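You operate a simulated robot arm through the tools that you are given. There is no shell and no other tool. Be economical: measure what you need, move in short steps, check, and stop when the job is done.

Carry out the task below with a simulated two-armed robot. There is one attempt and no reset: what you move stays moved.

JOB
Pass the black-striped slip between hands, light it on the light box, then move it to the dark rubber sheet.
Fine: stand it on the box before you switch the box on; switch the box off after.

The check looks at the end state, three seconds after you hand in, the way a careful person would. Anything else that was tipped, shoved, dropped, spilled or broken makes it a failure. Flat cloth is picked up by pressing the open fingertips on it (5 to 10 N) and closing them slowly along it; thin cloth reads only 2 to 8 mm in the jaws.

ROBOT AND FRAMES
Two 7-joint arms with two-finger parallel grippers on one trunk, on a base that drives. Base frame: it is fixed to the floor where the robot stands at the start and does not move with it; the origin is under the middle of the robot, x ahead of it, y to its left, z up. Readings come in m, degrees, newtons and seconds.
The left shoulder is at the start at [0.06, 0.143, 0.952], the right one opposite. With the tool pointing down near the work surface each hand reaches from about 0.32 to 0.74 m from the robot's upright axis, wherever it stands, measured 20 degrees to its own side. Places, roughly: light box pane [0.8, -0.7, 0.9]; blue box button [0.5, -0.5, 0.8]; dark rubber sheet [0.5, -0.2, 0.8]; white side button [0.5, -0.5, 0.8]; green vacuum box button [0.5, -1, 0.8]; red air valve switch [0.5, -0.9, 0.8]; orange status slider [0.5, -0.6, 0.8]; tilt stand [0.7, -0.5, 0.8]; green-knobbed bridge bar [0.8, -0.3, 0.8]. Payload 1.57 kg a hand.
Tool frame (each hand has its own): the origin (TCP) lies between the finger pads and is the grasp point; the fingertips stand 0.03 m ahead of it; z points along the fingers, y is the line along which they close. The gripper opens to 0.11 m. The fingers are 0.024 m wide and 0.012 m thick; the gripper's body (0.048 by 0.112 m) begins 0.078 m behind the TCP.
Orientation is that of the tool frame in the base frame, as a unit quaternion [w, x, y, z]. With the fingers straight down and closing along the base's y, the tool's x points along the base's -x, its y along +y and its z along -z.

CONTROLS
- The arms move only by the tool step_arm. It takes "left_series", "right_series" or both (then of equal length, played together; a hand with none holds still); each is a list of rows, each a list of 7 numbers: the gripper command, from -1 (fully open) to 1 (shut), values between in proportion, then the shift along the tool's x, y, z in m, then the turn, a rotation vector about the tool's x, y, z in degrees. In form: [[claw, dx, dy, dz, ax, ay, az], ...]. A call has 1 to 12 rows; each row shifts and turns the commanded pose from where the row before left it, along the tool's axes as they then stand. A row lasts 0.2 s, in which the tool goes at most 0.05 m and 8.6 degrees; a call with a longer step from one row to the next is refused whole, and so is a gripper value outside its range. A pose out of reach is approached as far as the arm can. The call stops where the force on the tool passes 40 N (or 10 N more than at its start, if that is more) or the arm is blocked; 0.2 s more then pass. The fingers move at their own pace (about 0.045 m/s each) and stop on an object; they squeeze with about 26 N. The grip force told is the motor's: it shows also when the fingers shut on nothing. Time passes only in rows, and 0.2 s behind the last, so rows that do not move let the fingers close. It gives the time, the measured TCP pose, the force on the tool (base axes), the opening and the grip force at its end, in the units of the frame above (readings bear some noise), and new pictures: "pictures" is both (left out), scene, wrist or none (wrist: the cameras of the hands that moved).
- Cameras (640 x 400 px; columns grow to the right, rows downward): "scene" is now at [0.0427, -0.0264, 1.5602]; the picture's right is [-0.34, -0.94, 0.00], its down [-0.71, 0.26, -0.66] and it looks along [0.62, -0.22, -0.76] (base axes); focal length 280 px, centre (320, 200). "left" rides on the left gripper at [0.07, -0.016, -0.141] in its tool frame; the picture's right is [0.23, 0.97, 0.00], its down [-0.86, 0.20, -0.48] and it looks along [-0.47, 0.11, 0.88] (tool axes); focal length 222 px, centre (320, 200). "right" rides on the right gripper at [0.07, 0.016, -0.141] in its tool frame; the picture's right is [-0.23, 0.97, 0.00], its down [-0.86, -0.20, -0.48] and it looks along [-0.47, -0.11, 0.88] (tool axes); focal length 222 px, centre (320, 200). There is no depth. A picture from a camera that has moved, and an enlarged one, comes with that camera's place and axes in the base frame and with its lens.
- lift_body(by): slides the trunk up (or, below 0, down) by that many m; the arms and the scene camera ride with it, the base frame stays. It gives what a move gives, with no picture.
- base_move(legs): drives the robot by 1 to 6 legs, each [ahead, left, turn to the left] in m, m and degrees, along the robot's own axes; the way and the turn of a leg run together, so that a leg with both is an arc; at most 1.5 m and 180 degrees a leg. The arms and the cameras ride along, it lands a little off, and it stops where it bumps. It gives what a move gives, and a new picture of the scene camera.
- turn_head(pan, tilt): turns the head with the scene camera to pan (to the left, within 86 degrees either way) and tilt (down, from -29 to 69), counted from straight ahead of the robot. It gives what a move gives, and a new picture of the scene camera.
- zoom(camera, box): a new picture of the part [left, top, right, bottom] of that camera's present view, enlarged. It takes no simulated time.
- finish_job(): hands the job in; it is judged then, once.

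Go step by step. Nothing tells you exact positions but the pictures and the camera data: compare them with the known pose of the tool, close in by small moves and look again before you grip or let go. The budget is 120 turns and 170 pictures, counting those below and the enlarged ones. Unless the task says otherwise, let go and move clear before handing in, and close with one line.

The tools are called after ">>>" as a command line: name --argument value ..., lists and objects as JSON in quotes. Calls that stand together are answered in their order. step_arm: Moves the arms, as the interface text tells. Its arguments: {"type":"object","properties":{"left_series":{"type":"array","items":{"type":"array","items":{"type":"number"}}},"right_series":{"type":"array","items":{"type":"array","items":{"type":"number"}}},"pictures":{"type":"string","enum":["both","scene","wrist","none"]}},"required":[]} The other tools are called the same way: lift_body (by) slides the trunk up or down; base_move (legs) drives the base; turn_head (pan, tilt) turns the head that bears the scene camera; zoom (camera, box) takes an enlarged picture of a part of a camera's view; finish_job () hands the job in.

At the start:

```text
t: 0.0
left_eef_pos: [0.458, -0.0618, 1.08]
left_orientation: [0.001, 0.0, 1.0, -0.001]
left_ft_force: [-0.6, 0.7, -1.1]
left_width: 0.11
left_finger_force: 0.0
right_eef_pos: [0.3448, -0.4695, 1.1351]
right_orientation: [0.001, 0.0, 1.0, 0.0]
right_ft_force: [-0.1, 0.4, 0.1]
right_width: 0.1101
right_finger_force: 0.0
trunk travel left (down, up): [-0.551, 0.039]
robot x, y, heading: [-0.0001, -0.0014, 0.2]
head pan, tilt: [-19.7, 49.0]
```

scene: 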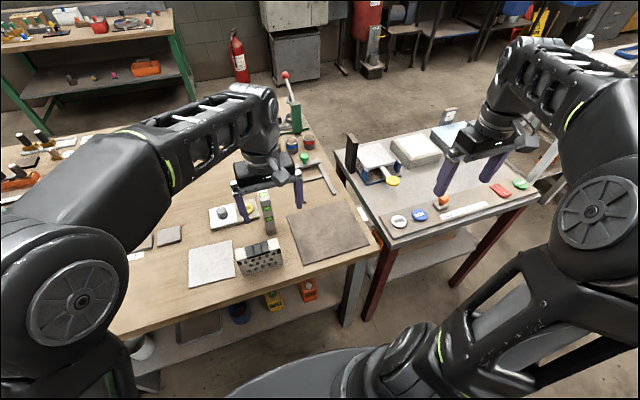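
right: 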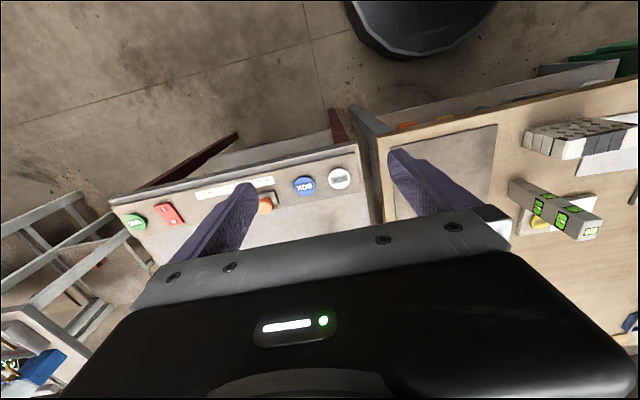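
left: 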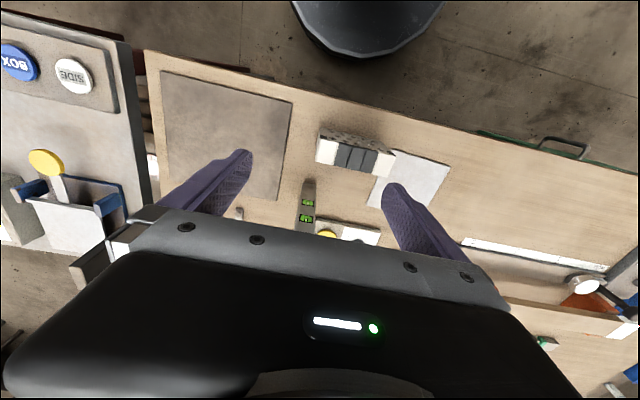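

I see two tables: a wooden one with a rack, a pale sheet and the dark sheet, and a second one with the light box and buttons. I'll zoom in to find the striped slip and the light box.

>>> zoom --camera "scene" --box '[170, 120, 380, 290]'

>>> zoom --camera "scene" --box '[330, 90, 560, 250]'

>>> zoom --camera "left" --box '[290, 110, 470, 260]'

```text
2.35 times, centred on (275, 205) of scene
camera zoom: at [0.0427, -0.0264, 1.5602], right [-0.34, -0.94, 0.0], down [-0.71, 0.26, -0.66], along [0.62, -0.22, -0.76], focal length 659 px, centre (426, 188)
```

zoom: 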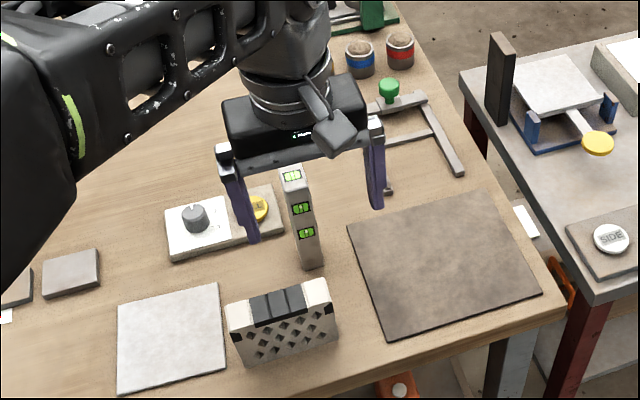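

```text
2.50 times, centred on (445, 170) of scene
camera zoom: at [0.0427, -0.0264, 1.5602], right [-0.34, -0.94, 0.0], down [-0.71, 0.26, -0.66], along [0.62, -0.22, -0.76], focal length 700 px, centre (8, 275)
```

zoom: 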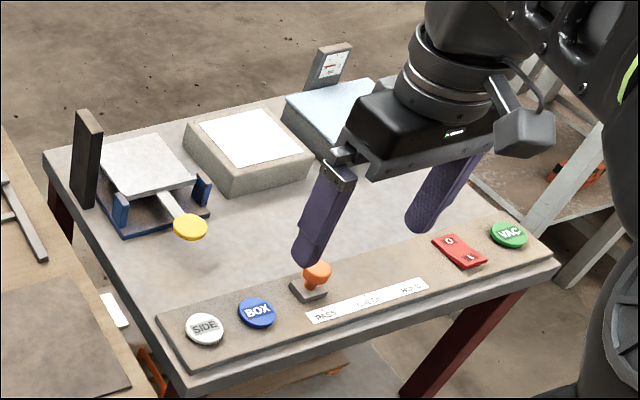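

```text
2.67 times, centred on (380, 185) of left
camera zoom: at [0.3872, -0.077, 1.2221], right [-0.23, 0.97, 0.0], down [0.85, 0.2, 0.48], along [0.47, 0.11, -0.88], focal length 592 px, centre (160, 240)
```

zoom: 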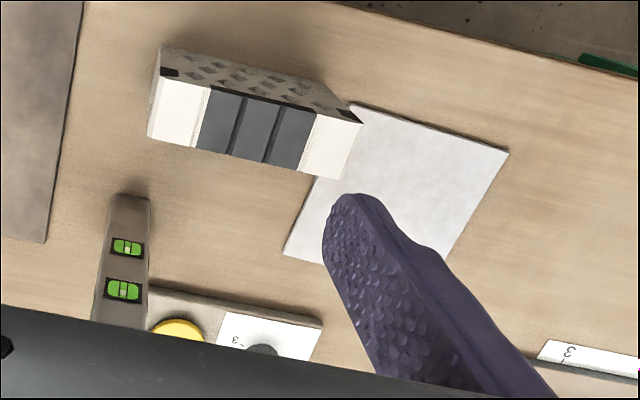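

The likely slip is the upright white block with black stripes. I'll look at the rest of the table before deciding.

>>> turn_head --pan 25 --tilt 50

>>> turn_head --pan -50 --tilt 45

```text
t: 1.1
left_eef_pos: [0.458, -0.0611, 1.0801]
left_orientation: [0.002, 0.0, 1.0, 0.0]
left_ft_force: [-0.8, 0.0, -0.6]
left_width: 0.1099
left_finger_force: 0.1
right_eef_pos: [0.3443, -0.4688, 1.1355]
right_orientation: [0.0, 0.001, 1.0, 0.0]
right_ft_force: [-1.1, 0.9, -0.2]
right_width: 0.11
right_finger_force: 0.1
trunk travel left (down, up): [-0.551, 0.039]
robot x, y, heading: [-0.0019, 0.0012, -0.1]
head pan, tilt: [25.0, 50.0]
camera scene: at [0.0392, 0.0324, 1.5589], right [0.42, -0.91, 0.0], down [-0.69, -0.32, -0.64], along [0.58, 0.27, -0.77], focal length 280 px, centre (320, 200)
```

scene: 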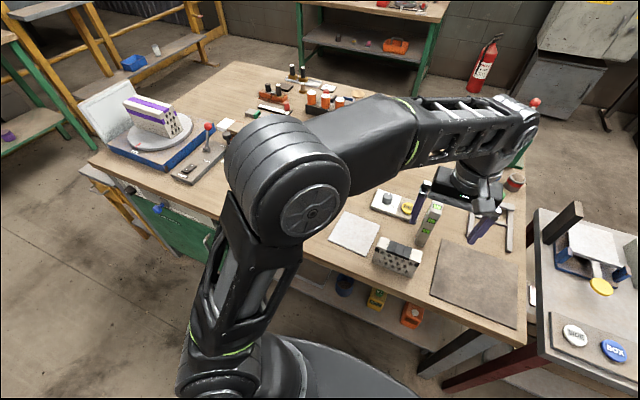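

```text
t: 2.6
left_eef_pos: [0.4556, -0.0613, 1.0795]
left_orientation: [0.001, 0.0, 1.0, 0.0]
left_ft_force: [-0.3, 0.2, 0.1]
left_width: 0.1099
left_finger_force: 0.1
right_eef_pos: [0.3442, -0.4696, 1.1352]
right_orientation: [0.0, 0.0, 1.0, 0.0]
right_ft_force: [0.0, 0.3, 0.2]
right_width: 0.11
right_finger_force: 0.1
trunk travel left (down, up): [-0.551, 0.039]
robot x, y, heading: [-0.0019, -0.0005, 0.2]
head pan, tilt: [-50.0, 45.0]
camera scene: at [0.0217, -0.0624, 1.5658], right [-0.77, -0.64, 0.0], down [-0.46, 0.54, -0.71], along [0.45, -0.54, -0.71], focal length 280 px, centre (320, 200)
```

scene: 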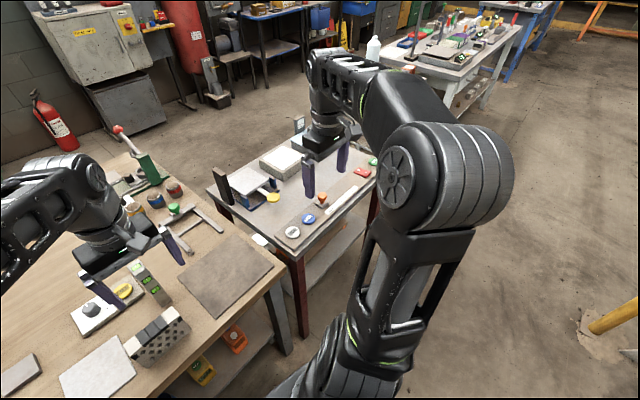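

The black-striped slip stands near (0.48, 0.0); a purple-striped one, which isn't wanted, is far to the left. I'll measure the slip, the light box and the buttons.

>>> zoom --camera "scene" --box '[60, 250, 300, 400]'

>>> zoom --camera "scene" --box '[200, 120, 400, 260]'

>>> turn_head --pan -5 --tilt 62

```text
2.67 times, centred on (180, 325) of scene
camera zoom: at [0.0217, -0.0624, 1.5658], right [-0.77, -0.64, 0.0], down [-0.46, 0.54, -0.71], along [0.45, -0.54, -0.71], focal length 747 px, centre (693, -133)
```

zoom: 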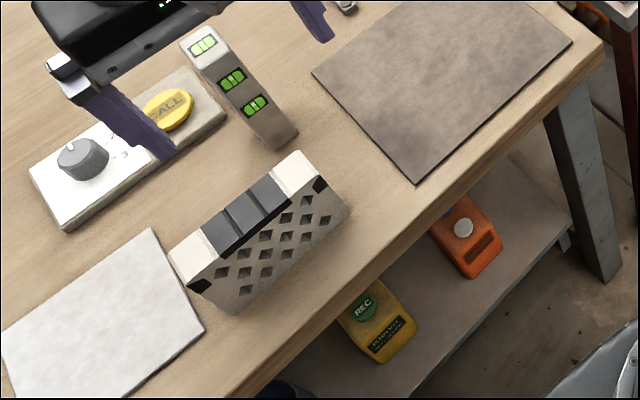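

```text
2.86 times, centred on (300, 190) of scene
camera zoom: at [0.0217, -0.0624, 1.5658], right [-0.77, -0.64, 0.0], down [-0.46, 0.54, -0.71], along [0.45, -0.54, -0.71], focal length 800 px, centre (377, 229)
```

zoom: 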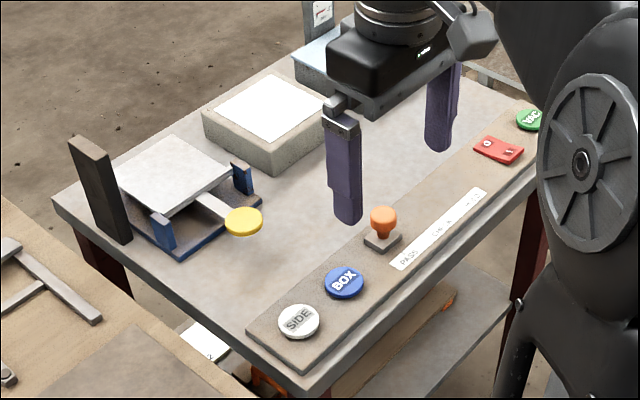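

```text
t: 3.7
left_eef_pos: [0.4588, -0.0613, 1.0802]
left_orientation: [0.0, 0.001, 1.0, 0.0]
left_ft_force: [-0.9, 0.0, 0.2]
left_width: 0.1101
left_finger_force: 0.0
right_eef_pos: [0.3437, -0.4695, 1.1359]
right_orientation: [0.0, 0.0, 1.0, 0.0]
right_ft_force: [0.9, -0.4, -0.6]
right_width: 0.11
right_finger_force: 0.1
trunk travel left (down, up): [-0.551, 0.039]
robot x, y, heading: [0.002, -0.0017, 0.1]
head pan, tilt: [-5.0, 62.0]
camera scene: at [0.0335, -0.0058, 1.544], right [-0.09, -1.0, 0.0], down [-0.88, 0.08, -0.47], along [0.47, -0.04, -0.88], focal length 280 px, centre (320, 200)
```

scene: 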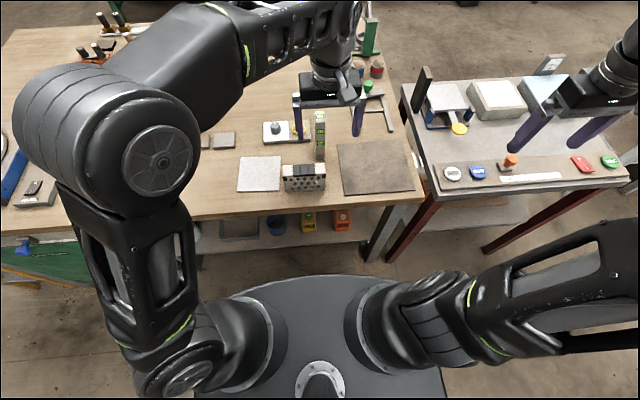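

This view shows everything from above. I'll enlarge the slip area and the button area.

>>> zoom --camera "scene" --box '[230, 110, 390, 210]'

>>> zoom --camera "scene" --box '[400, 60, 640, 210]'

```text
4.00 times, centred on (310, 160) of scene
camera zoom: at [0.0335, -0.0058, 1.544], right [-0.09, -1.0, 0.0], down [-0.88, 0.08, -0.47], along [0.47, -0.04, -0.88], focal length 1120 px, centre (360, 360)
```

zoom: 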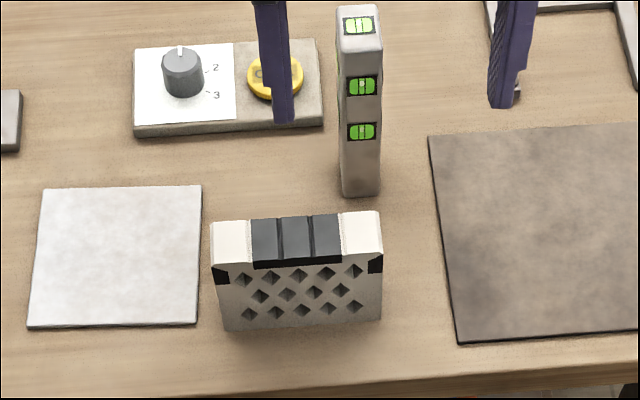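

```text
2.67 times, centred on (520, 135) of scene
camera zoom: at [0.0335, -0.0058, 1.544], right [-0.09, -1.0, 0.0], down [-0.88, 0.08, -0.47], along [0.47, -0.04, -0.88], focal length 747 px, centre (-213, 373)
```

zoom: 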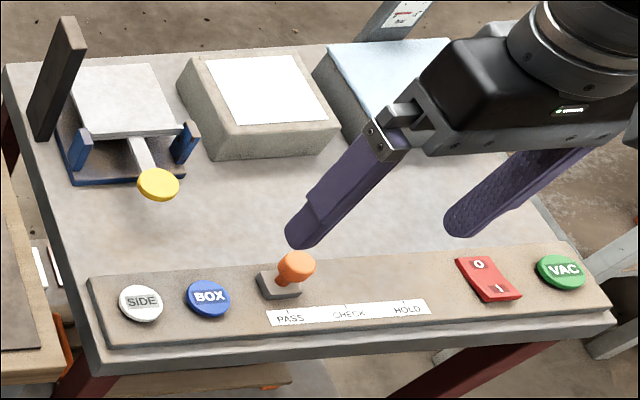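

The slip is about 0.12 (y) x 0.035 (x) x 0.09 m, centred near (0.479, 0.00) with its top at z of about 0.89. I'll turn both hands 90° so they close along x, with the cameras facing outward.

>>> step_arm --left_series '[[-1, 0, 0, 0, 0, 0, 8.2], [-1, 0, 0, 0, 0, 0, 8.2], [-1, 0, 0, 0, 0, 0, 8.2], [-1, 0, 0, 0, 0, 0, 8.2], [-1, 0, 0, 0, 0, 0, 8.2], [-1, 0, 0, 0, 0, 0, 8.2], [-1, 0, 0, 0, 0, 0, 8.2], [-1, 0, 0, 0, 0, 0, 8.2], [-1, 0, 0, 0, 0, 0, 8.2], [-1, 0, 0, 0, 0, 0, 8.2], [-1, 0, 0, 0, 0, 0, 8]]' --right_series '[[-1, 0, 0, 0, 0, 0, -8.2], [-1, 0, 0, 0, 0, 0, -8.2], [-1, 0, 0, 0, 0, 0, -8.2], [-1, 0, 0, 0, 0, 0, -8.2], [-1, 0, 0, 0, 0, 0, -8.2], [-1, 0, 0, 0, 0, 0, -8.2], [-1, 0, 0, 0, 0, 0, -8.2], [-1, 0, 0, 0, 0, 0, -8.2], [-1, 0, 0, 0, 0, 0, -8.2], [-1, 0, 0, 0, 0, 0, -8.2], [-1, 0, 0, 0, 0, 0, -8]]' --pictures "scene"

```text
t: 6.1
left_eef_pos: [0.4572, -0.0621, 1.0798]
left_orientation: [0.0, 0.708, 0.706, 0.0]
left_ft_force: [-0.7, 0.4, -0.2]
left_width: 0.1101
left_finger_force: 0.0
right_eef_pos: [0.3441, -0.4676, 1.1347]
right_orientation: [0.001, 0.709, -0.705, 0.0]
right_ft_force: [0.5, 0.0, -0.8]
right_width: 0.1098
right_finger_force: 0.1
trunk travel left (down, up): [-0.551, 0.039]
robot x, y, heading: [0.0008, -0.0013, 0.2]
head pan, tilt: [-5.0, 62.0]
camera scene: at [0.0335, -0.0057, 1.544], right [-0.09, -1.0, 0.0], down [-0.88, 0.08, -0.47], along [0.47, -0.04, -0.88], focal length 280 px, centre (320, 200)
```

scene: 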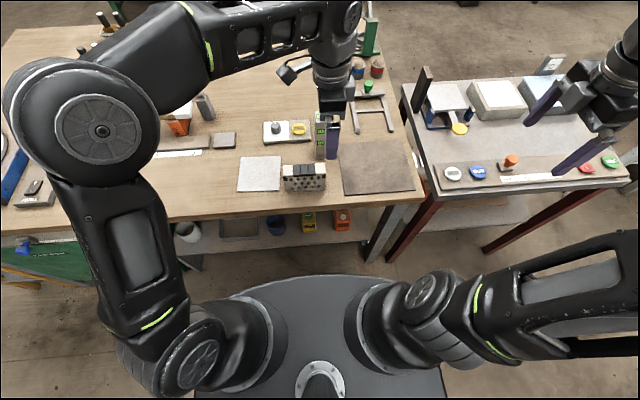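

Both turned cleanly. I'll shift the left hand to the slip's left side and tilt it so it comes in from the left.

>>> step_arm --left_series '[[-1, 0.046, 0.01, 0, 0, 0, 0], [-1, 0.046, 0.012, 0, 0, 0, 0], [-1, 0.046, 0, 0, 0, 0, 0], [-1, 0.046, 0, 0, 0, 0, 0], [-1, 0, 0, 0, 0, -7.2, 0], [-1, 0, 0, 0, 0, -7.2, 0], [-1, 0, 0, 0, 0, -7.2, 0], [-1, 0, 0, 0, 0, -7.2, 0], [-1, 0, 0, 0, 0, -7.2, 0]]' --pictures "both"

```text
t: 8.1
left_eef_pos: [0.4801, 0.1233, 1.0812]
left_orientation: [0.221, 0.672, 0.672, -0.219]
left_ft_force: [0.3, 0.2, 0.3]
left_width: 0.11
left_finger_force: 0.1
right_eef_pos: [0.3445, -0.4691, 1.1362]
right_orientation: [0.0, -0.707, 0.707, 0.0]
right_ft_force: [-0.3, -0.9, -0.3]
right_width: 0.1101
right_finger_force: 0.1
trunk travel left (down, up): [-0.551, 0.039]
robot x, y, heading: [0.001, 0.0013, -0.0]
head pan, tilt: [-5.0, 62.0]
camera scene: at [0.0336, -0.0052, 1.544], right [-0.09, -1.0, 0.0], down [-0.88, 0.08, -0.47], along [0.47, -0.04, -0.88], focal length 280 px, centre (320, 200)
camera left: at [0.4637, 0.2635, 1.1542], right [0.97, 0.18, -0.13], down [0.2, -0.41, 0.89], along [0.11, -0.89, -0.43], focal length 222 px, centre (320, 200)
```

scene: 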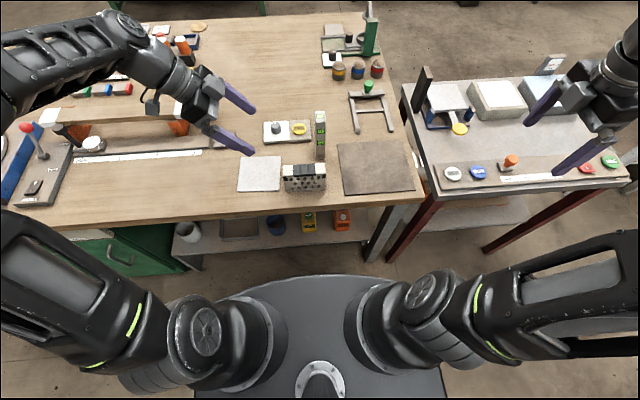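
left: 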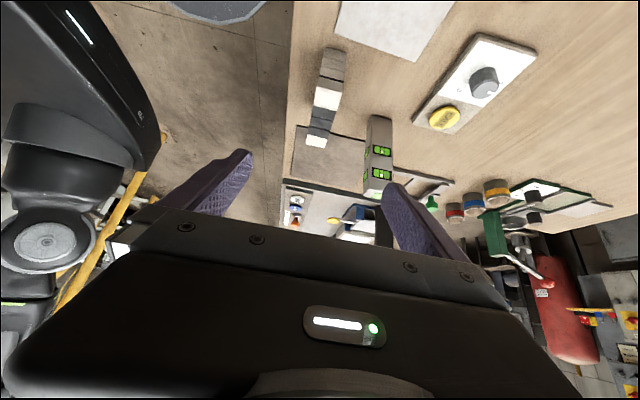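

The pose is as planned. I'll lower to the pre-grasp point and narrow the jaws.

>>> step_arm --left_series '[[-0.4, 0.0186, 0, 0.0256, 0, 0, 0], [-0.4, 0.0186, 0, 0.0256, 0, 0, 0], [-0.4, 0.0187, 0, 0.0257, 0, 0, 0], [-0.4, 0, 0, 0.035, 0, 0, 0], [-0.4, 0, 0, 0.035, 0, 0, 0]]' --pictures "both"

>>> zoom --camera "scene" --box '[230, 110, 390, 210]'

```text
t: 9.3
left_eef_pos: [0.4791, 0.081, 0.9259]
left_orientation: [0.22, 0.672, 0.672, -0.218]
left_ft_force: [0.5, -0.2, 0.4]
left_width: 0.0772
left_finger_force: 0.1
right_eef_pos: [0.3449, -0.4687, 1.135]
right_orientation: [0.001, -0.707, 0.707, 0.0]
right_ft_force: [0.3, -0.3, 0.0]
right_width: 0.1101
right_finger_force: 0.1
trunk travel left (down, up): [-0.551, 0.039]
robot x, y, heading: [0.0021, -0.0017, 0.0]
head pan, tilt: [-5.0, 62.0]
camera scene: at [0.0342, -0.0055, 1.544], right [-0.09, -1.0, 0.0], down [-0.88, 0.08, -0.47], along [0.47, -0.04, -0.88], focal length 280 px, centre (320, 200)
camera left: at [0.4623, 0.2204, 0.9997], right [0.97, 0.18, -0.13], down [0.2, -0.41, 0.89], along [0.11, -0.89, -0.44], focal length 222 px, centre (320, 200)
```

scene: 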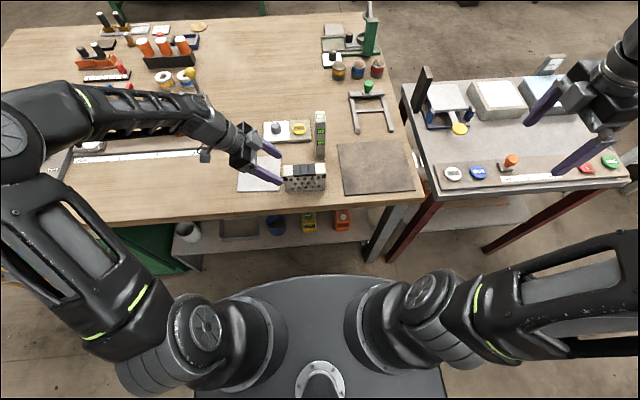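
left: 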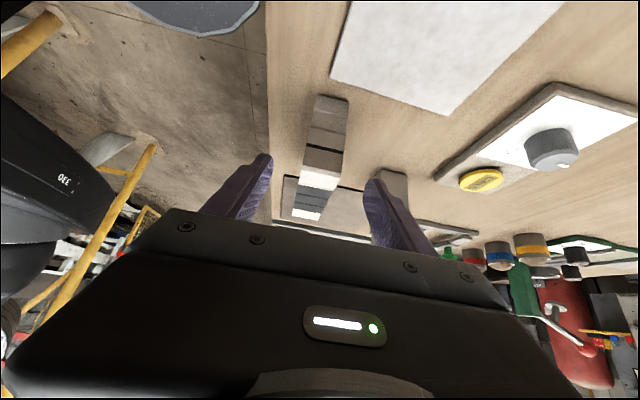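

```text
4.00 times, centred on (310, 160) of scene
camera zoom: at [0.0342, -0.0055, 1.544], right [-0.09, -1.0, 0.0], down [-0.88, 0.08, -0.47], along [0.47, -0.04, -0.88], focal length 1120 px, centre (360, 360)
```

zoom: 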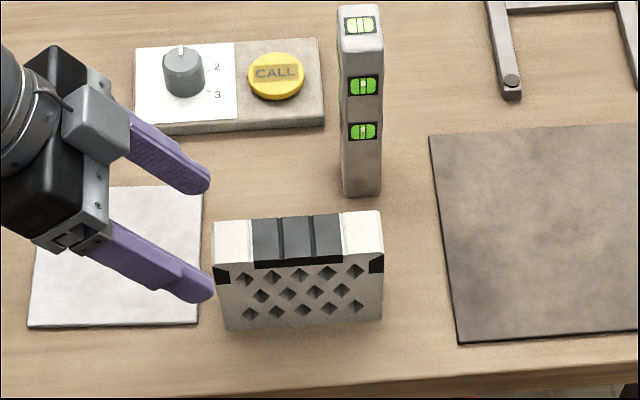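

The jaws straddle the slip's left end. I'll advance along the tool axis and close.

>>> step_arm --left_series '[[-0.4, 0, 0, 0.025, 0, 0, 0], [-0.4, 0, 0, 0.025, 0, 0, 0], [-0.4, 0, 0, 0.025, 0, 0, 0], [0, 0, 0, 0, 0, 0, 0], [1, 0, 0, 0, 0, 0, 0], [1, 0, 0, 0, 0, 0, 0], [1, 0, 0, 0, 0, 0, 0], [1, 0, 0, 0, 0, 0, 0]]' --pictures "scene"

>>> zoom --camera "scene" --box '[230, 110, 390, 210]'

```text
t: 11.1
left_eef_pos: [0.4793, 0.0376, 0.8666]
left_orientation: [0.219, 0.672, 0.673, -0.218]
left_ft_force: [1.5, 0.1, -0.1]
left_width: 0.035
left_finger_force: 25.8
right_eef_pos: [0.3442, -0.4681, 1.1354]
right_orientation: [-0.001, 0.708, -0.707, -0.001]
right_ft_force: [0.1, 0.0, -1.2]
right_width: 0.11
right_finger_force: 0.1
trunk travel left (down, up): [-0.551, 0.039]
robot x, y, heading: [-0.0016, -0.0019, 0.0]
head pan, tilt: [-5.0, 62.0]
camera scene: at [0.0337, -0.0057, 1.544], right [-0.09, -1.0, 0.0], down [-0.88, 0.08, -0.47], along [0.47, -0.04, -0.88], focal length 280 px, centre (320, 200)
```

scene: 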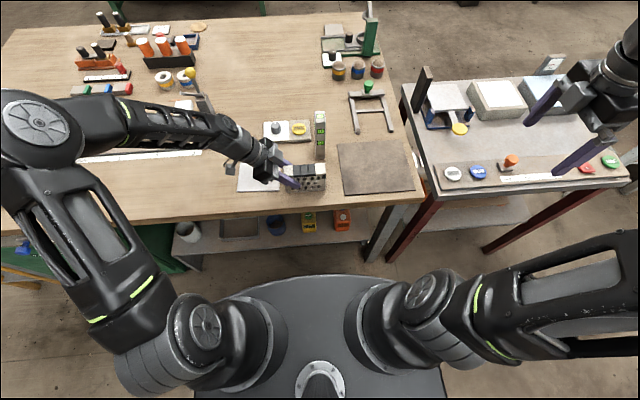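

```text
4.00 times, centred on (310, 160) of scene
camera zoom: at [0.0337, -0.0057, 1.544], right [-0.09, -1.0, 0.0], down [-0.88, 0.08, -0.47], along [0.47, -0.04, -0.88], focal length 1120 px, centre (360, 360)
```

zoom: 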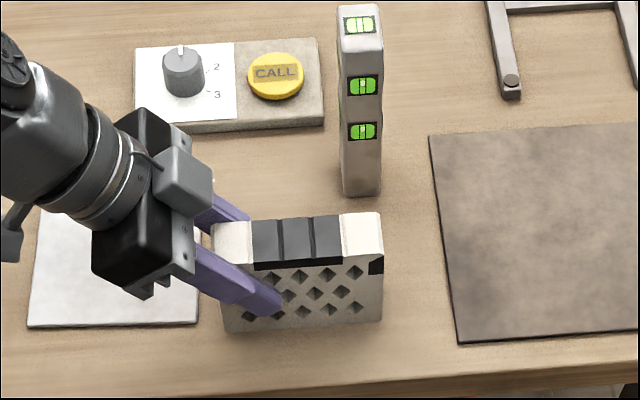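

Gripped at 35 mm. I'll lift straight up about 0.2 m, then move to the handover spot in front of the robot.

>>> step_arm --left_series '[[1, -0.012, 0, -0.0165, 0, 0, 0], [1, -0.0282, 0, -0.0388, 0, 0, 0], [1, -0.0282, 0, -0.0388, 0, 0, 0], [1, -0.0282, 0, -0.0388, 0, 0, 0], [1, -0.0282, 0, -0.0388, 0, 0, 0], [1, -0.0283, -0.015, 0.0206, 0, 0, 0], [1, -0.0283, -0.015, 0.0206, 0, 0, 0], [1, 0, 0, 0, 0, 0, 0]]' --pictures "scene"

>>> zoom --camera "scene" --box '[230, 90, 430, 215]'

```text
t: 12.9
left_eef_pos: [0.4493, -0.0317, 1.0813]
left_orientation: [0.219, 0.673, 0.672, -0.219]
left_ft_force: [-0.2, 0.1, -2.4]
left_width: 0.035
left_finger_force: 26.4
right_eef_pos: [0.3442, -0.4694, 1.1357]
right_orientation: [-0.001, -0.706, 0.708, 0.001]
right_ft_force: [0.6, -0.3, -0.2]
right_width: 0.1101
right_finger_force: 0.0
trunk travel left (down, up): [-0.551, 0.039]
robot x, y, heading: [-0.0022, -0.0008, 0.1]
head pan, tilt: [-5.0, 62.0]
camera scene: at [0.0339, -0.0054, 1.544], right [-0.09, -1.0, 0.0], down [-0.88, 0.08, -0.47], along [0.47, -0.04, -0.88], focal length 280 px, centre (320, 200)
```

scene: 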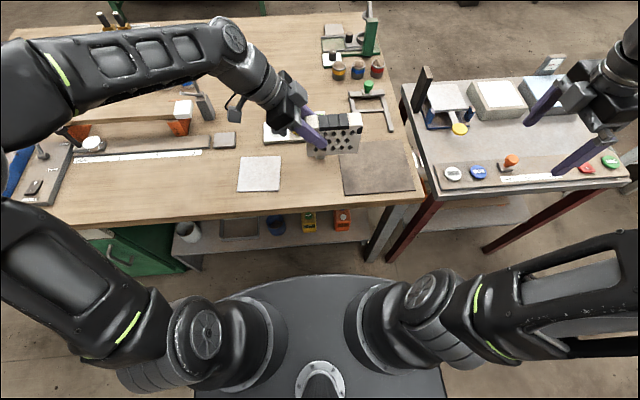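

```text
3.20 times, centred on (330, 152) of scene
camera zoom: at [0.0339, -0.0054, 1.544], right [-0.09, -1.0, 0.0], down [-0.88, 0.08, -0.47], along [0.47, -0.04, -0.88], focal length 896 px, centre (288, 352)
```

zoom: 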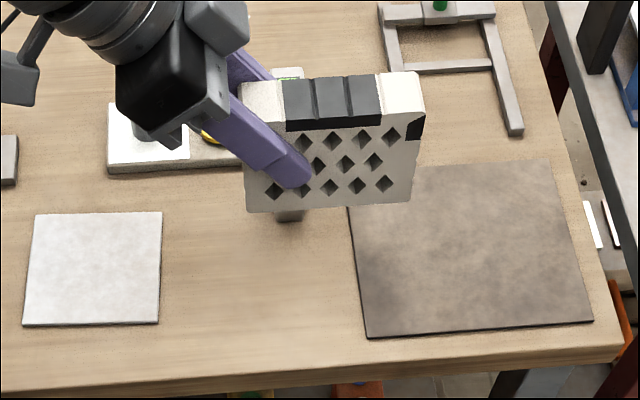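

The slip is held level, with its right end free near y = -0.13 and its top at z of about 1.106. I'll bring the right hand above its right part.

>>> step_arm --right_series '[[-0.4, 0, 0, -0.045, 0, 0, 0], [-0.4, 0, -0.03, -0.02, 0, 0, 0], [-0.4, -0.0413, -0.0083, 0, 0, 0, 0], [-0.4, -0.0413, -0.0083, 0, 0, 0, 0], [-0.4, -0.0413, -0.0083, 0, 0, 0, 0], [-0.4, -0.0413, -0.0083, 0, 0, 0, 0], [-0.4, -0.0413, -0.0083, 0, 0, 0, 0], [-0.4, -0.0413, -0.0083, 0, 0, 0, 0], [-0.4, -0.0413, -0.0083, 0, 0, 0, 0], [-0.4, -0.0413, -0.0083, 0, 0, 0, 0], [-0.4, -0.0413, -0.0083, 0, 0, 0, 0]]' --pictures "both"

>>> zoom --camera "scene" --box '[230, 70, 430, 195]'

```text
t: 15.3
left_eef_pos: [0.45, -0.0312, 1.0817]
left_orientation: [0.22, 0.672, 0.673, -0.22]
left_ft_force: [-0.3, 0.9, -1.8]
left_width: 0.0349
left_finger_force: 26.3
right_eef_pos: [0.4223, -0.0985, 1.1446]
right_orientation: [-0.001, -0.706, 0.708, 0.001]
right_ft_force: [-0.3, 0.4, 0.3]
right_width: 0.0768
right_finger_force: 0.0
right hand out of reach, approached as far as the arm can: row 1, 2
trunk travel left (down, up): [-0.551, 0.039]
robot x, y, heading: [0.0007, 0.0003, 0.0]
head pan, tilt: [-5.0, 62.0]
camera scene: at [0.0342, -0.0047, 1.544], right [-0.09, -1.0, 0.0], down [-0.88, 0.08, -0.47], along [0.47, -0.04, -0.88], focal length 280 px, centre (320, 200)
camera right: at [0.4072, -0.1664, 1.2851], right [-0.97, 0.23, 0.0], down [0.2, 0.85, 0.48], along [0.11, 0.47, -0.88], focal length 222 px, centre (320, 200)
```

scene: 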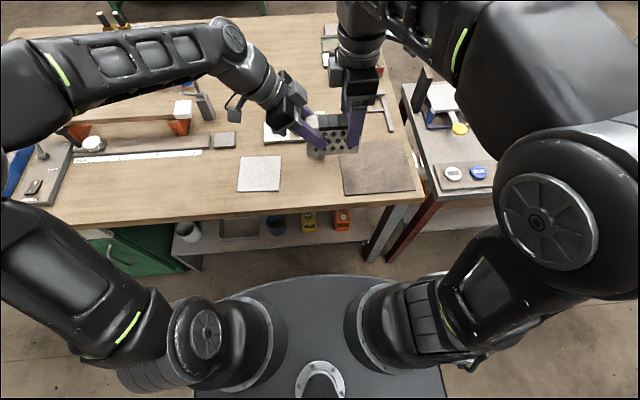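
right: 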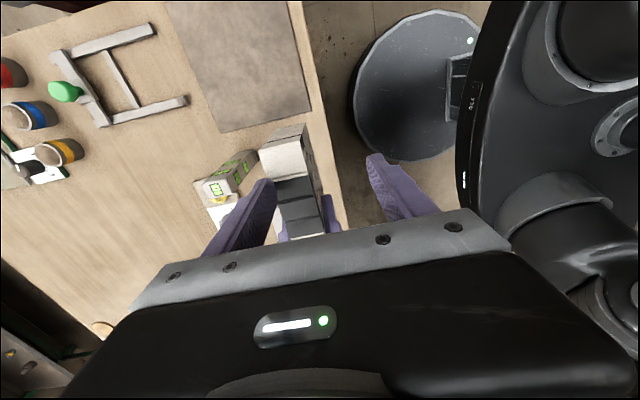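

```text
3.20 times, centred on (330, 132) of scene
camera zoom: at [0.0342, -0.0047, 1.544], right [-0.09, -1.0, 0.0], down [-0.88, 0.08, -0.47], along [0.47, -0.04, -0.88], focal length 896 px, centre (288, 416)
```

zoom: 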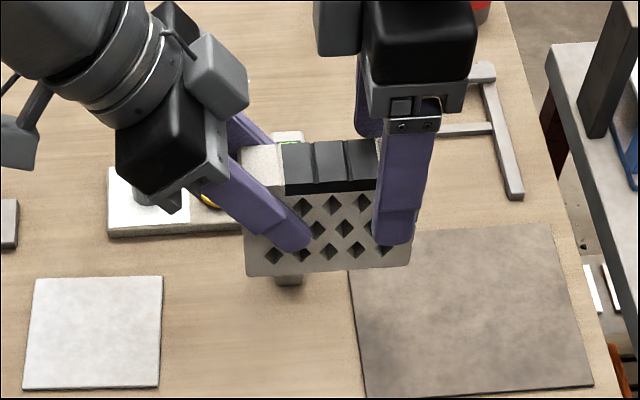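

The right hand was held back by reach and sits at x = 0.422, z = 1.145, just above the slip. I'll centre it in x before descending.

>>> step_arm --right_series '[[-0.4, 0, -0.014, 0, 0, 0, 0], [-0.4, 0, -0.013, 0, 0, 0, 0], [-0.4, 0, 0, 0, 0, 0, 0]]' --pictures "wrist"

```text
t: 16.1
left_eef_pos: [0.4485, -0.0317, 1.0834]
left_orientation: [0.22, 0.672, 0.672, -0.219]
left_ft_force: [0.2, -0.5, -2.5]
left_width: 0.0348
left_finger_force: 26.4
right_eef_pos: [0.4497, -0.0972, 1.145]
right_orientation: [0.0, -0.707, 0.707, -0.001]
right_ft_force: [-0.1, -0.2, 0.1]
right_width: 0.0772
right_finger_force: 0.0
trunk travel left (down, up): [-0.551, 0.039]
robot x, y, heading: [-0.003, -0.0001, 0.1]
head pan, tilt: [-5.0, 62.0]
camera right: at [0.4347, -0.1657, 1.2852], right [-0.97, 0.23, 0.0], down [0.2, 0.86, 0.48], along [0.11, 0.47, -0.88], focal length 222 px, centre (320, 200)
```

right: 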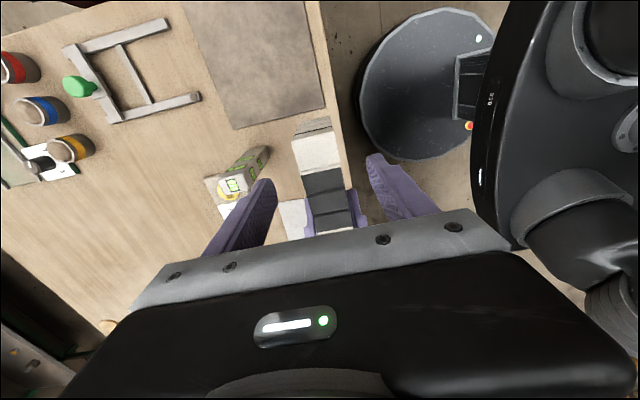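

The jaws straddle the slip. I'll descend 0.068 m and close the right hand.

>>> step_arm --right_series '[[-0.4, 0, 0, 0.025, 0, 0, 0], [-0.4, 0, 0, 0.025, 0, 0, 0], [-0.4, 0, 0, 0.018, 0, 0, 0], [0, 0, 0, 0, 0, 0, 0], [0.2, 0, 0, 0, 0, 0, 0], [1, 0, 0, 0, 0, 0, 0], [1, 0, 0, 0, 0, 0, 0], [1, 0, 0, 0, 0, 0, 0]]' --pictures "scene"

>>> zoom --camera "scene" --box '[230, 70, 430, 195]'

```text
t: 17.9
left_eef_pos: [0.4502, -0.0313, 1.0816]
left_orientation: [0.221, 0.671, 0.673, -0.218]
left_ft_force: [14.4, -1.2, -5.7]
left_width: 0.0347
left_finger_force: 26.1
right_eef_pos: [0.4502, -0.0968, 1.0787]
right_orientation: [0.001, 0.708, -0.707, -0.001]
right_ft_force: [-14.0, 1.2, 3.2]
right_width: 0.0347
right_finger_force: 25.9
trunk travel left (down, up): [-0.551, 0.039]
robot x, y, heading: [0.0018, 0.0034, -0.3]
head pan, tilt: [-5.0, 62.0]
camera scene: at [0.0337, -0.0056, 1.544], right [-0.09, -1.0, 0.0], down [-0.88, 0.08, -0.47], along [0.47, -0.04, -0.88], focal length 280 px, centre (320, 200)
```

scene: 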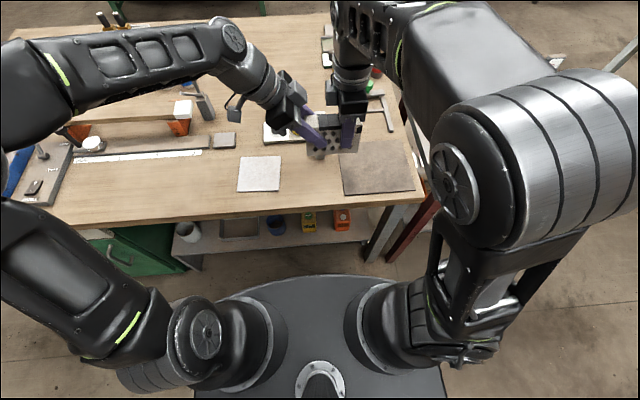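

```text
3.20 times, centred on (330, 132) of scene
camera zoom: at [0.0337, -0.0056, 1.544], right [-0.09, -1.0, 0.0], down [-0.88, 0.08, -0.47], along [0.47, -0.04, -0.88], focal length 896 px, centre (288, 416)
```

zoom: 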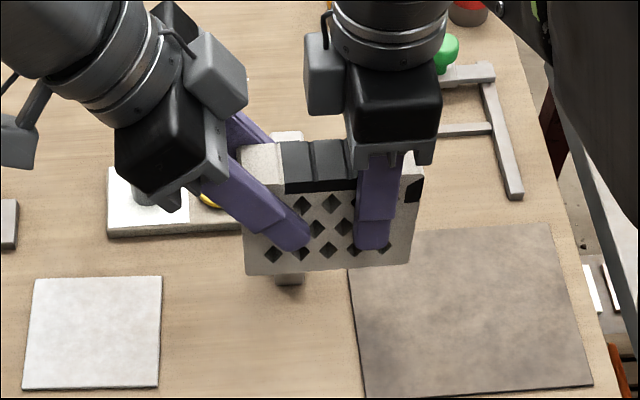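

Both hands grip it. I'll open the left hand and back it out along its own axis.

>>> step_arm --left_series '[[0.2, 0, 0, 0, 0, 0, 0], [-0.2, 0, 0, 0, 0, 0, 0], [-0.4, 0, 0, 0, 0, 0, 0], [-0.4, 0, 0, -0.02, 0, 0, 0], [-0.4, 0, 0, -0.04, 0, 0, 0], [-0.4, 0, 0, -0.04, 0, 0, 0], [-0.4, 0, 0, -0.04, 0, 0, 0], [-0.4, 0.04, 0, 0, 0, 0, 0], [-0.4, 0.04, 0, 0, 0, 0, 0], [-0.4, 0.04, 0, 0, 0, 0, 0]]' --pictures "scene"

>>> zoom --camera "scene" --box '[230, 70, 430, 195]'

```text
t: 20.1
left_eef_pos: [0.4475, 0.1495, 1.1225]
left_orientation: [0.218, 0.673, 0.672, -0.22]
left_ft_force: [0.1, 0.8, -0.9]
left_width: 0.0771
left_finger_force: 0.1
right_eef_pos: [0.4527, -0.0981, 1.0776]
right_orientation: [0.0, -0.707, 0.707, 0.0]
right_ft_force: [-1.4, 0.0, -0.4]
right_width: 0.0347
right_finger_force: 25.6
trunk travel left (down, up): [-0.551, 0.039]
robot x, y, heading: [-0.0009, -0.0034, -0.0]
head pan, tilt: [-5.0, 62.0]
camera scene: at [0.034, -0.0048, 1.544], right [-0.09, -1.0, 0.0], down [-0.88, 0.08, -0.47], along [0.47, -0.04, -0.88], focal length 280 px, centre (320, 200)
```

scene: 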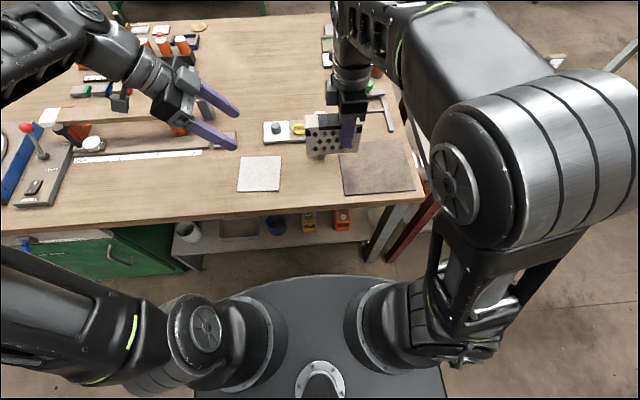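

```text
3.20 times, centred on (330, 132) of scene
camera zoom: at [0.034, -0.0048, 1.544], right [-0.09, -1.0, 0.0], down [-0.88, 0.08, -0.47], along [0.47, -0.04, -0.88], focal length 896 px, centre (288, 416)
```

zoom: 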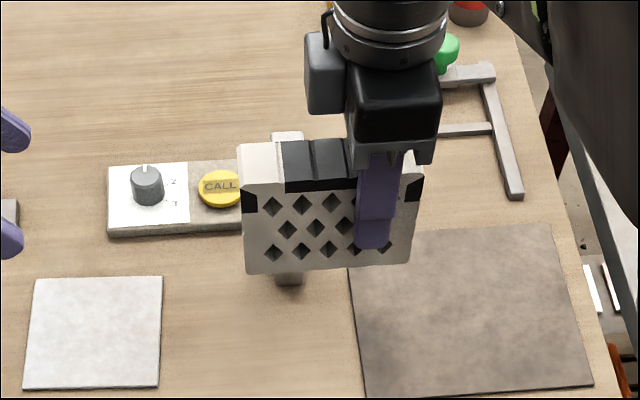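

The handover is done: the slip hangs in the right hand only. I'll drive right toward the light table, well clear of everything.

>>> base_move --legs '[[0, -0.6, 0]]'

```text
t: 23.6
left_eef_pos: [0.4474, -0.467, 1.1233]
left_orientation: [0.218, 0.675, 0.67, -0.218]
left_ft_force: [-0.1, -0.2, 0.1]
left_width: 0.0769
left_finger_force: 0.1
right_eef_pos: [0.4478, -0.7134, 1.0791]
right_orientation: [0.0, -0.705, 0.709, -0.001]
right_ft_force: [-0.3, -0.9, -0.8]
right_width: 0.035
right_finger_force: 25.8
trunk travel left (down, up): [-0.551, 0.039]
robot x, y, heading: [-0.0027, -0.6123, -0.4]
head pan, tilt: [-5.0, 62.0]
camera scene: at [0.0314, -0.6184, 1.544], right [-0.09, -1.0, 0.0], down [-0.88, 0.08, -0.47], along [0.47, -0.04, -0.88], focal length 280 px, centre (320, 200)
```

scene: 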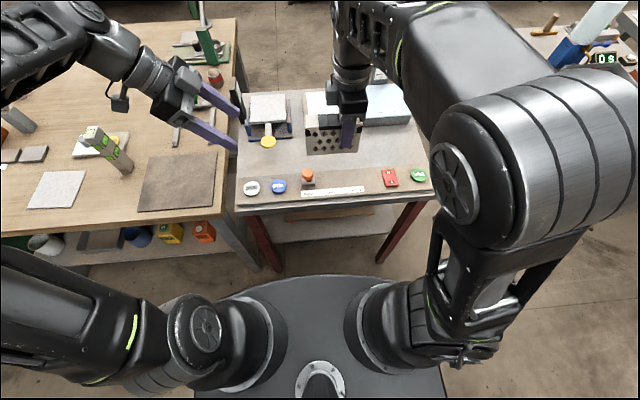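

The drive went cleanly. I'll move ahead 0.09 m to bring the pane within reach.

>>> base_move --legs '[[0.09, 0, 0]]'

>>> zoom --camera "scene" --box '[220, 60, 460, 210]'

```text
t: 24.7
left_eef_pos: [0.541, -0.4669, 1.122]
left_orientation: [0.218, 0.675, 0.67, -0.22]
left_ft_force: [-0.2, -0.1, 0.3]
left_width: 0.0769
left_finger_force: 0.0
right_eef_pos: [0.5415, -0.7135, 1.0777]
right_orientation: [-0.001, -0.705, 0.71, 0.001]
right_ft_force: [0.4, 0.4, -2.7]
right_width: 0.0347
right_finger_force: 25.7
trunk travel left (down, up): [-0.551, 0.039]
robot x, y, heading: [0.0912, -0.6139, -0.5]
head pan, tilt: [-5.0, 62.0]
camera scene: at [0.125, -0.6183, 1.5439], right [-0.09, -1.0, 0.0], down [-0.88, 0.08, -0.47], along [0.47, -0.04, -0.88], focal length 280 px, centre (320, 200)
```

scene: 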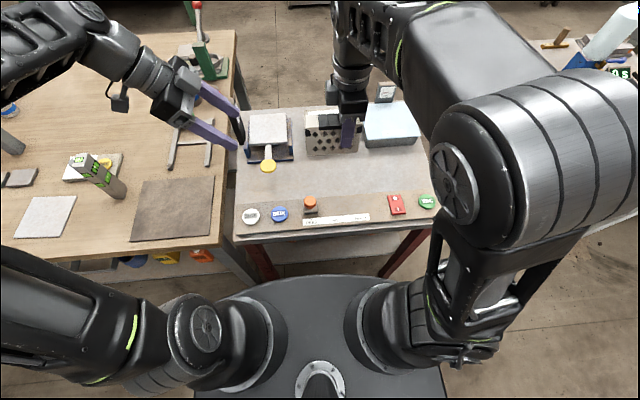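

```text
2.67 times, centred on (340, 135) of scene
camera zoom: at [0.125, -0.6183, 1.5439], right [-0.09, -1.0, 0.0], down [-0.88, 0.08, -0.47], along [0.47, -0.04, -0.88], focal length 747 px, centre (267, 373)
```

zoom: 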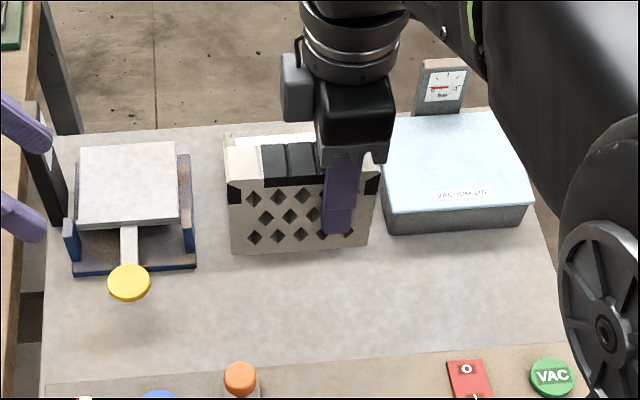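

The slip hangs just in front of the box as seen from here. I'll move it forward above the pane at low height, draw the left hand back, and check with the wrist camera.

>>> step_arm --left_series '[[-0.4, 0, -0.02, 0, 0, 0, 0], [-0.4, 0, -0.02, 0, 0, 0, 0], [-0.4, 0, -0.02, 0, 0, 0, 0], [-0.4, 0, -0.02, 0, 0, 0, 0], [-0.4, 0, -0.02, 0, 0, 0, 0], [-0.4, 0, -0.02, 0, 0, 0, 0], [-0.4, 0, 0, 0, 0, 0, 0]]' --right_series '[[1, 0, -0.035, 0.013, 0, 0, 0], [1, 0, -0.035, 0.013, 0, 0, 0], [1, 0, -0.035, 0.013, 0, 0, 0], [1, 0, -0.035, 0.013, 0, 0, 0], [1, 0, -0.035, 0.013, 0, 0, 0], [1, 0, -0.035, 0.013, 0, 0, 0], [1, 0, 0, 0, 0, 0, 0]]' --pictures "both"

>>> zoom --camera "scene" --box '[260, 60, 440, 180]'

```text
t: 26.3
left_eef_pos: [0.4184, -0.4673, 1.1239]
left_orientation: [0.217, 0.675, 0.67, -0.22]
left_ft_force: [0.5, 0.3, -0.4]
left_width: 0.0772
left_finger_force: 0.0
right_eef_pos: [0.6955, -0.7058, 0.9931]
right_orientation: [0.001, -0.704, 0.71, -0.002]
right_ft_force: [-0.2, -0.1, -1.9]
right_width: 0.0348
right_finger_force: 26.2
right hand out of reach, approached as far as the arm can: row 5, 6
trunk travel left (down, up): [-0.551, 0.039]
robot x, y, heading: [0.0873, -0.6124, -0.4]
head pan, tilt: [-5.0, 62.0]
camera scene: at [0.1232, -0.6186, 1.544], right [-0.09, -1.0, 0.0], down [-0.88, 0.08, -0.47], along [0.47, -0.04, -0.88], focal length 280 px, centre (320, 200)
camera right: at [0.6789, -0.7747, 1.1335], right [-0.97, 0.23, 0.0], down [0.2, 0.85, 0.48], along [0.11, 0.46, -0.88], focal length 222 px, centre (320, 200)
camera left: at [0.4031, -0.3254, 1.1968], right [0.98, 0.18, -0.13], down [0.2, -0.41, 0.89], along [0.1, -0.89, -0.44], focal length 222 px, centre (320, 200)
```

scene: 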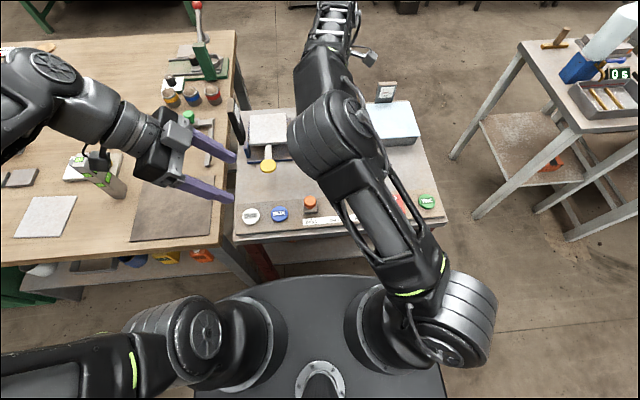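
right: 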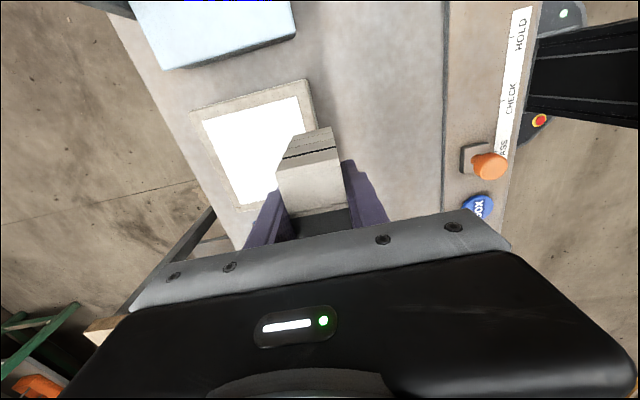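
left: 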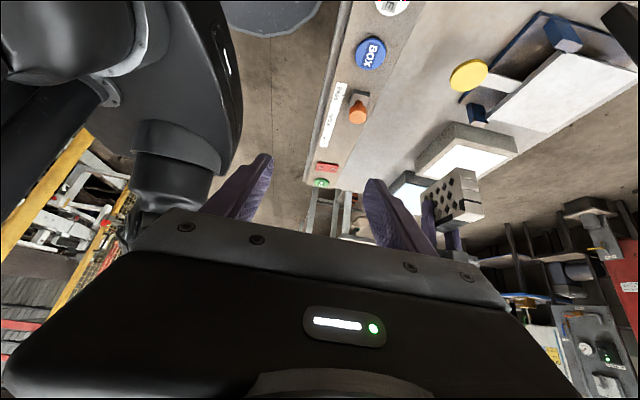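

```text
3.33 times, centred on (350, 120) of scene
camera zoom: at [0.1232, -0.6186, 1.544], right [-0.09, -1.0, 0.0], down [-0.88, 0.08, -0.47], along [0.47, -0.04, -0.88], focal length 934 px, centre (220, 467)
```

zoom: 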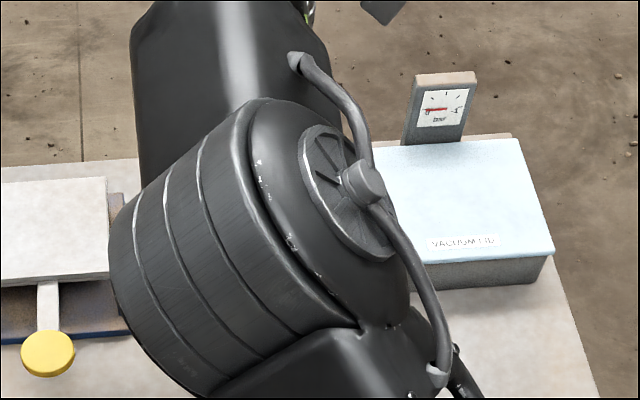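

The arm is near full stretch at x = 0.70, z = 0.993. I'll raise the trunk slightly and drive a few centimetres forward, with the slip staying well above the box.

>>> lift_body --by 0.036

>>> base_move --legs '[[0.045, 0, 0]]'

```text
t: 27.1
left_eef_pos: [0.4189, -0.4654, 1.1592]
left_orientation: [0.218, 0.675, 0.67, -0.22]
left_ft_force: [0.1, 0.7, 0.4]
left_width: 0.077
left_finger_force: 0.1
right_eef_pos: [0.6959, -0.7059, 1.0293]
right_orientation: [0.001, -0.704, 0.71, -0.001]
right_ft_force: [-0.2, -0.3, -2.6]
right_width: 0.0348
right_finger_force: 26.3
trunk travel left (down, up): [-0.587, 0.003]
robot x, y, heading: [0.0861, -0.6129, -0.1]
head pan, tilt: [-5.0, 62.0]
```

```text
t: 28.0
left_eef_pos: [0.4659, -0.4649, 1.159]
left_orientation: [0.217, 0.675, 0.67, -0.219]
left_ft_force: [0.2, -0.2, 0.1]
left_width: 0.077
left_finger_force: 0.1
right_eef_pos: [0.7424, -0.7051, 1.0284]
right_orientation: [0.0, -0.705, 0.709, -0.001]
right_ft_force: [0.3, -0.1, -2.3]
right_width: 0.0346
right_finger_force: 26.6
trunk travel left (down, up): [-0.587, 0.003]
robot x, y, heading: [0.1373, -0.6074, -0.2]
head pan, tilt: [-5.0, 62.0]
camera scene: at [0.171, -0.6186, 1.5799], right [-0.09, -1.0, 0.0], down [-0.88, 0.08, -0.47], along [0.47, -0.04, -0.88], focal length 280 px, centre (320, 200)
```

scene: 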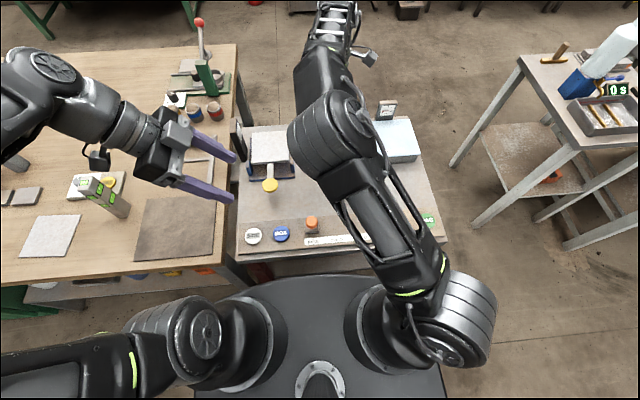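

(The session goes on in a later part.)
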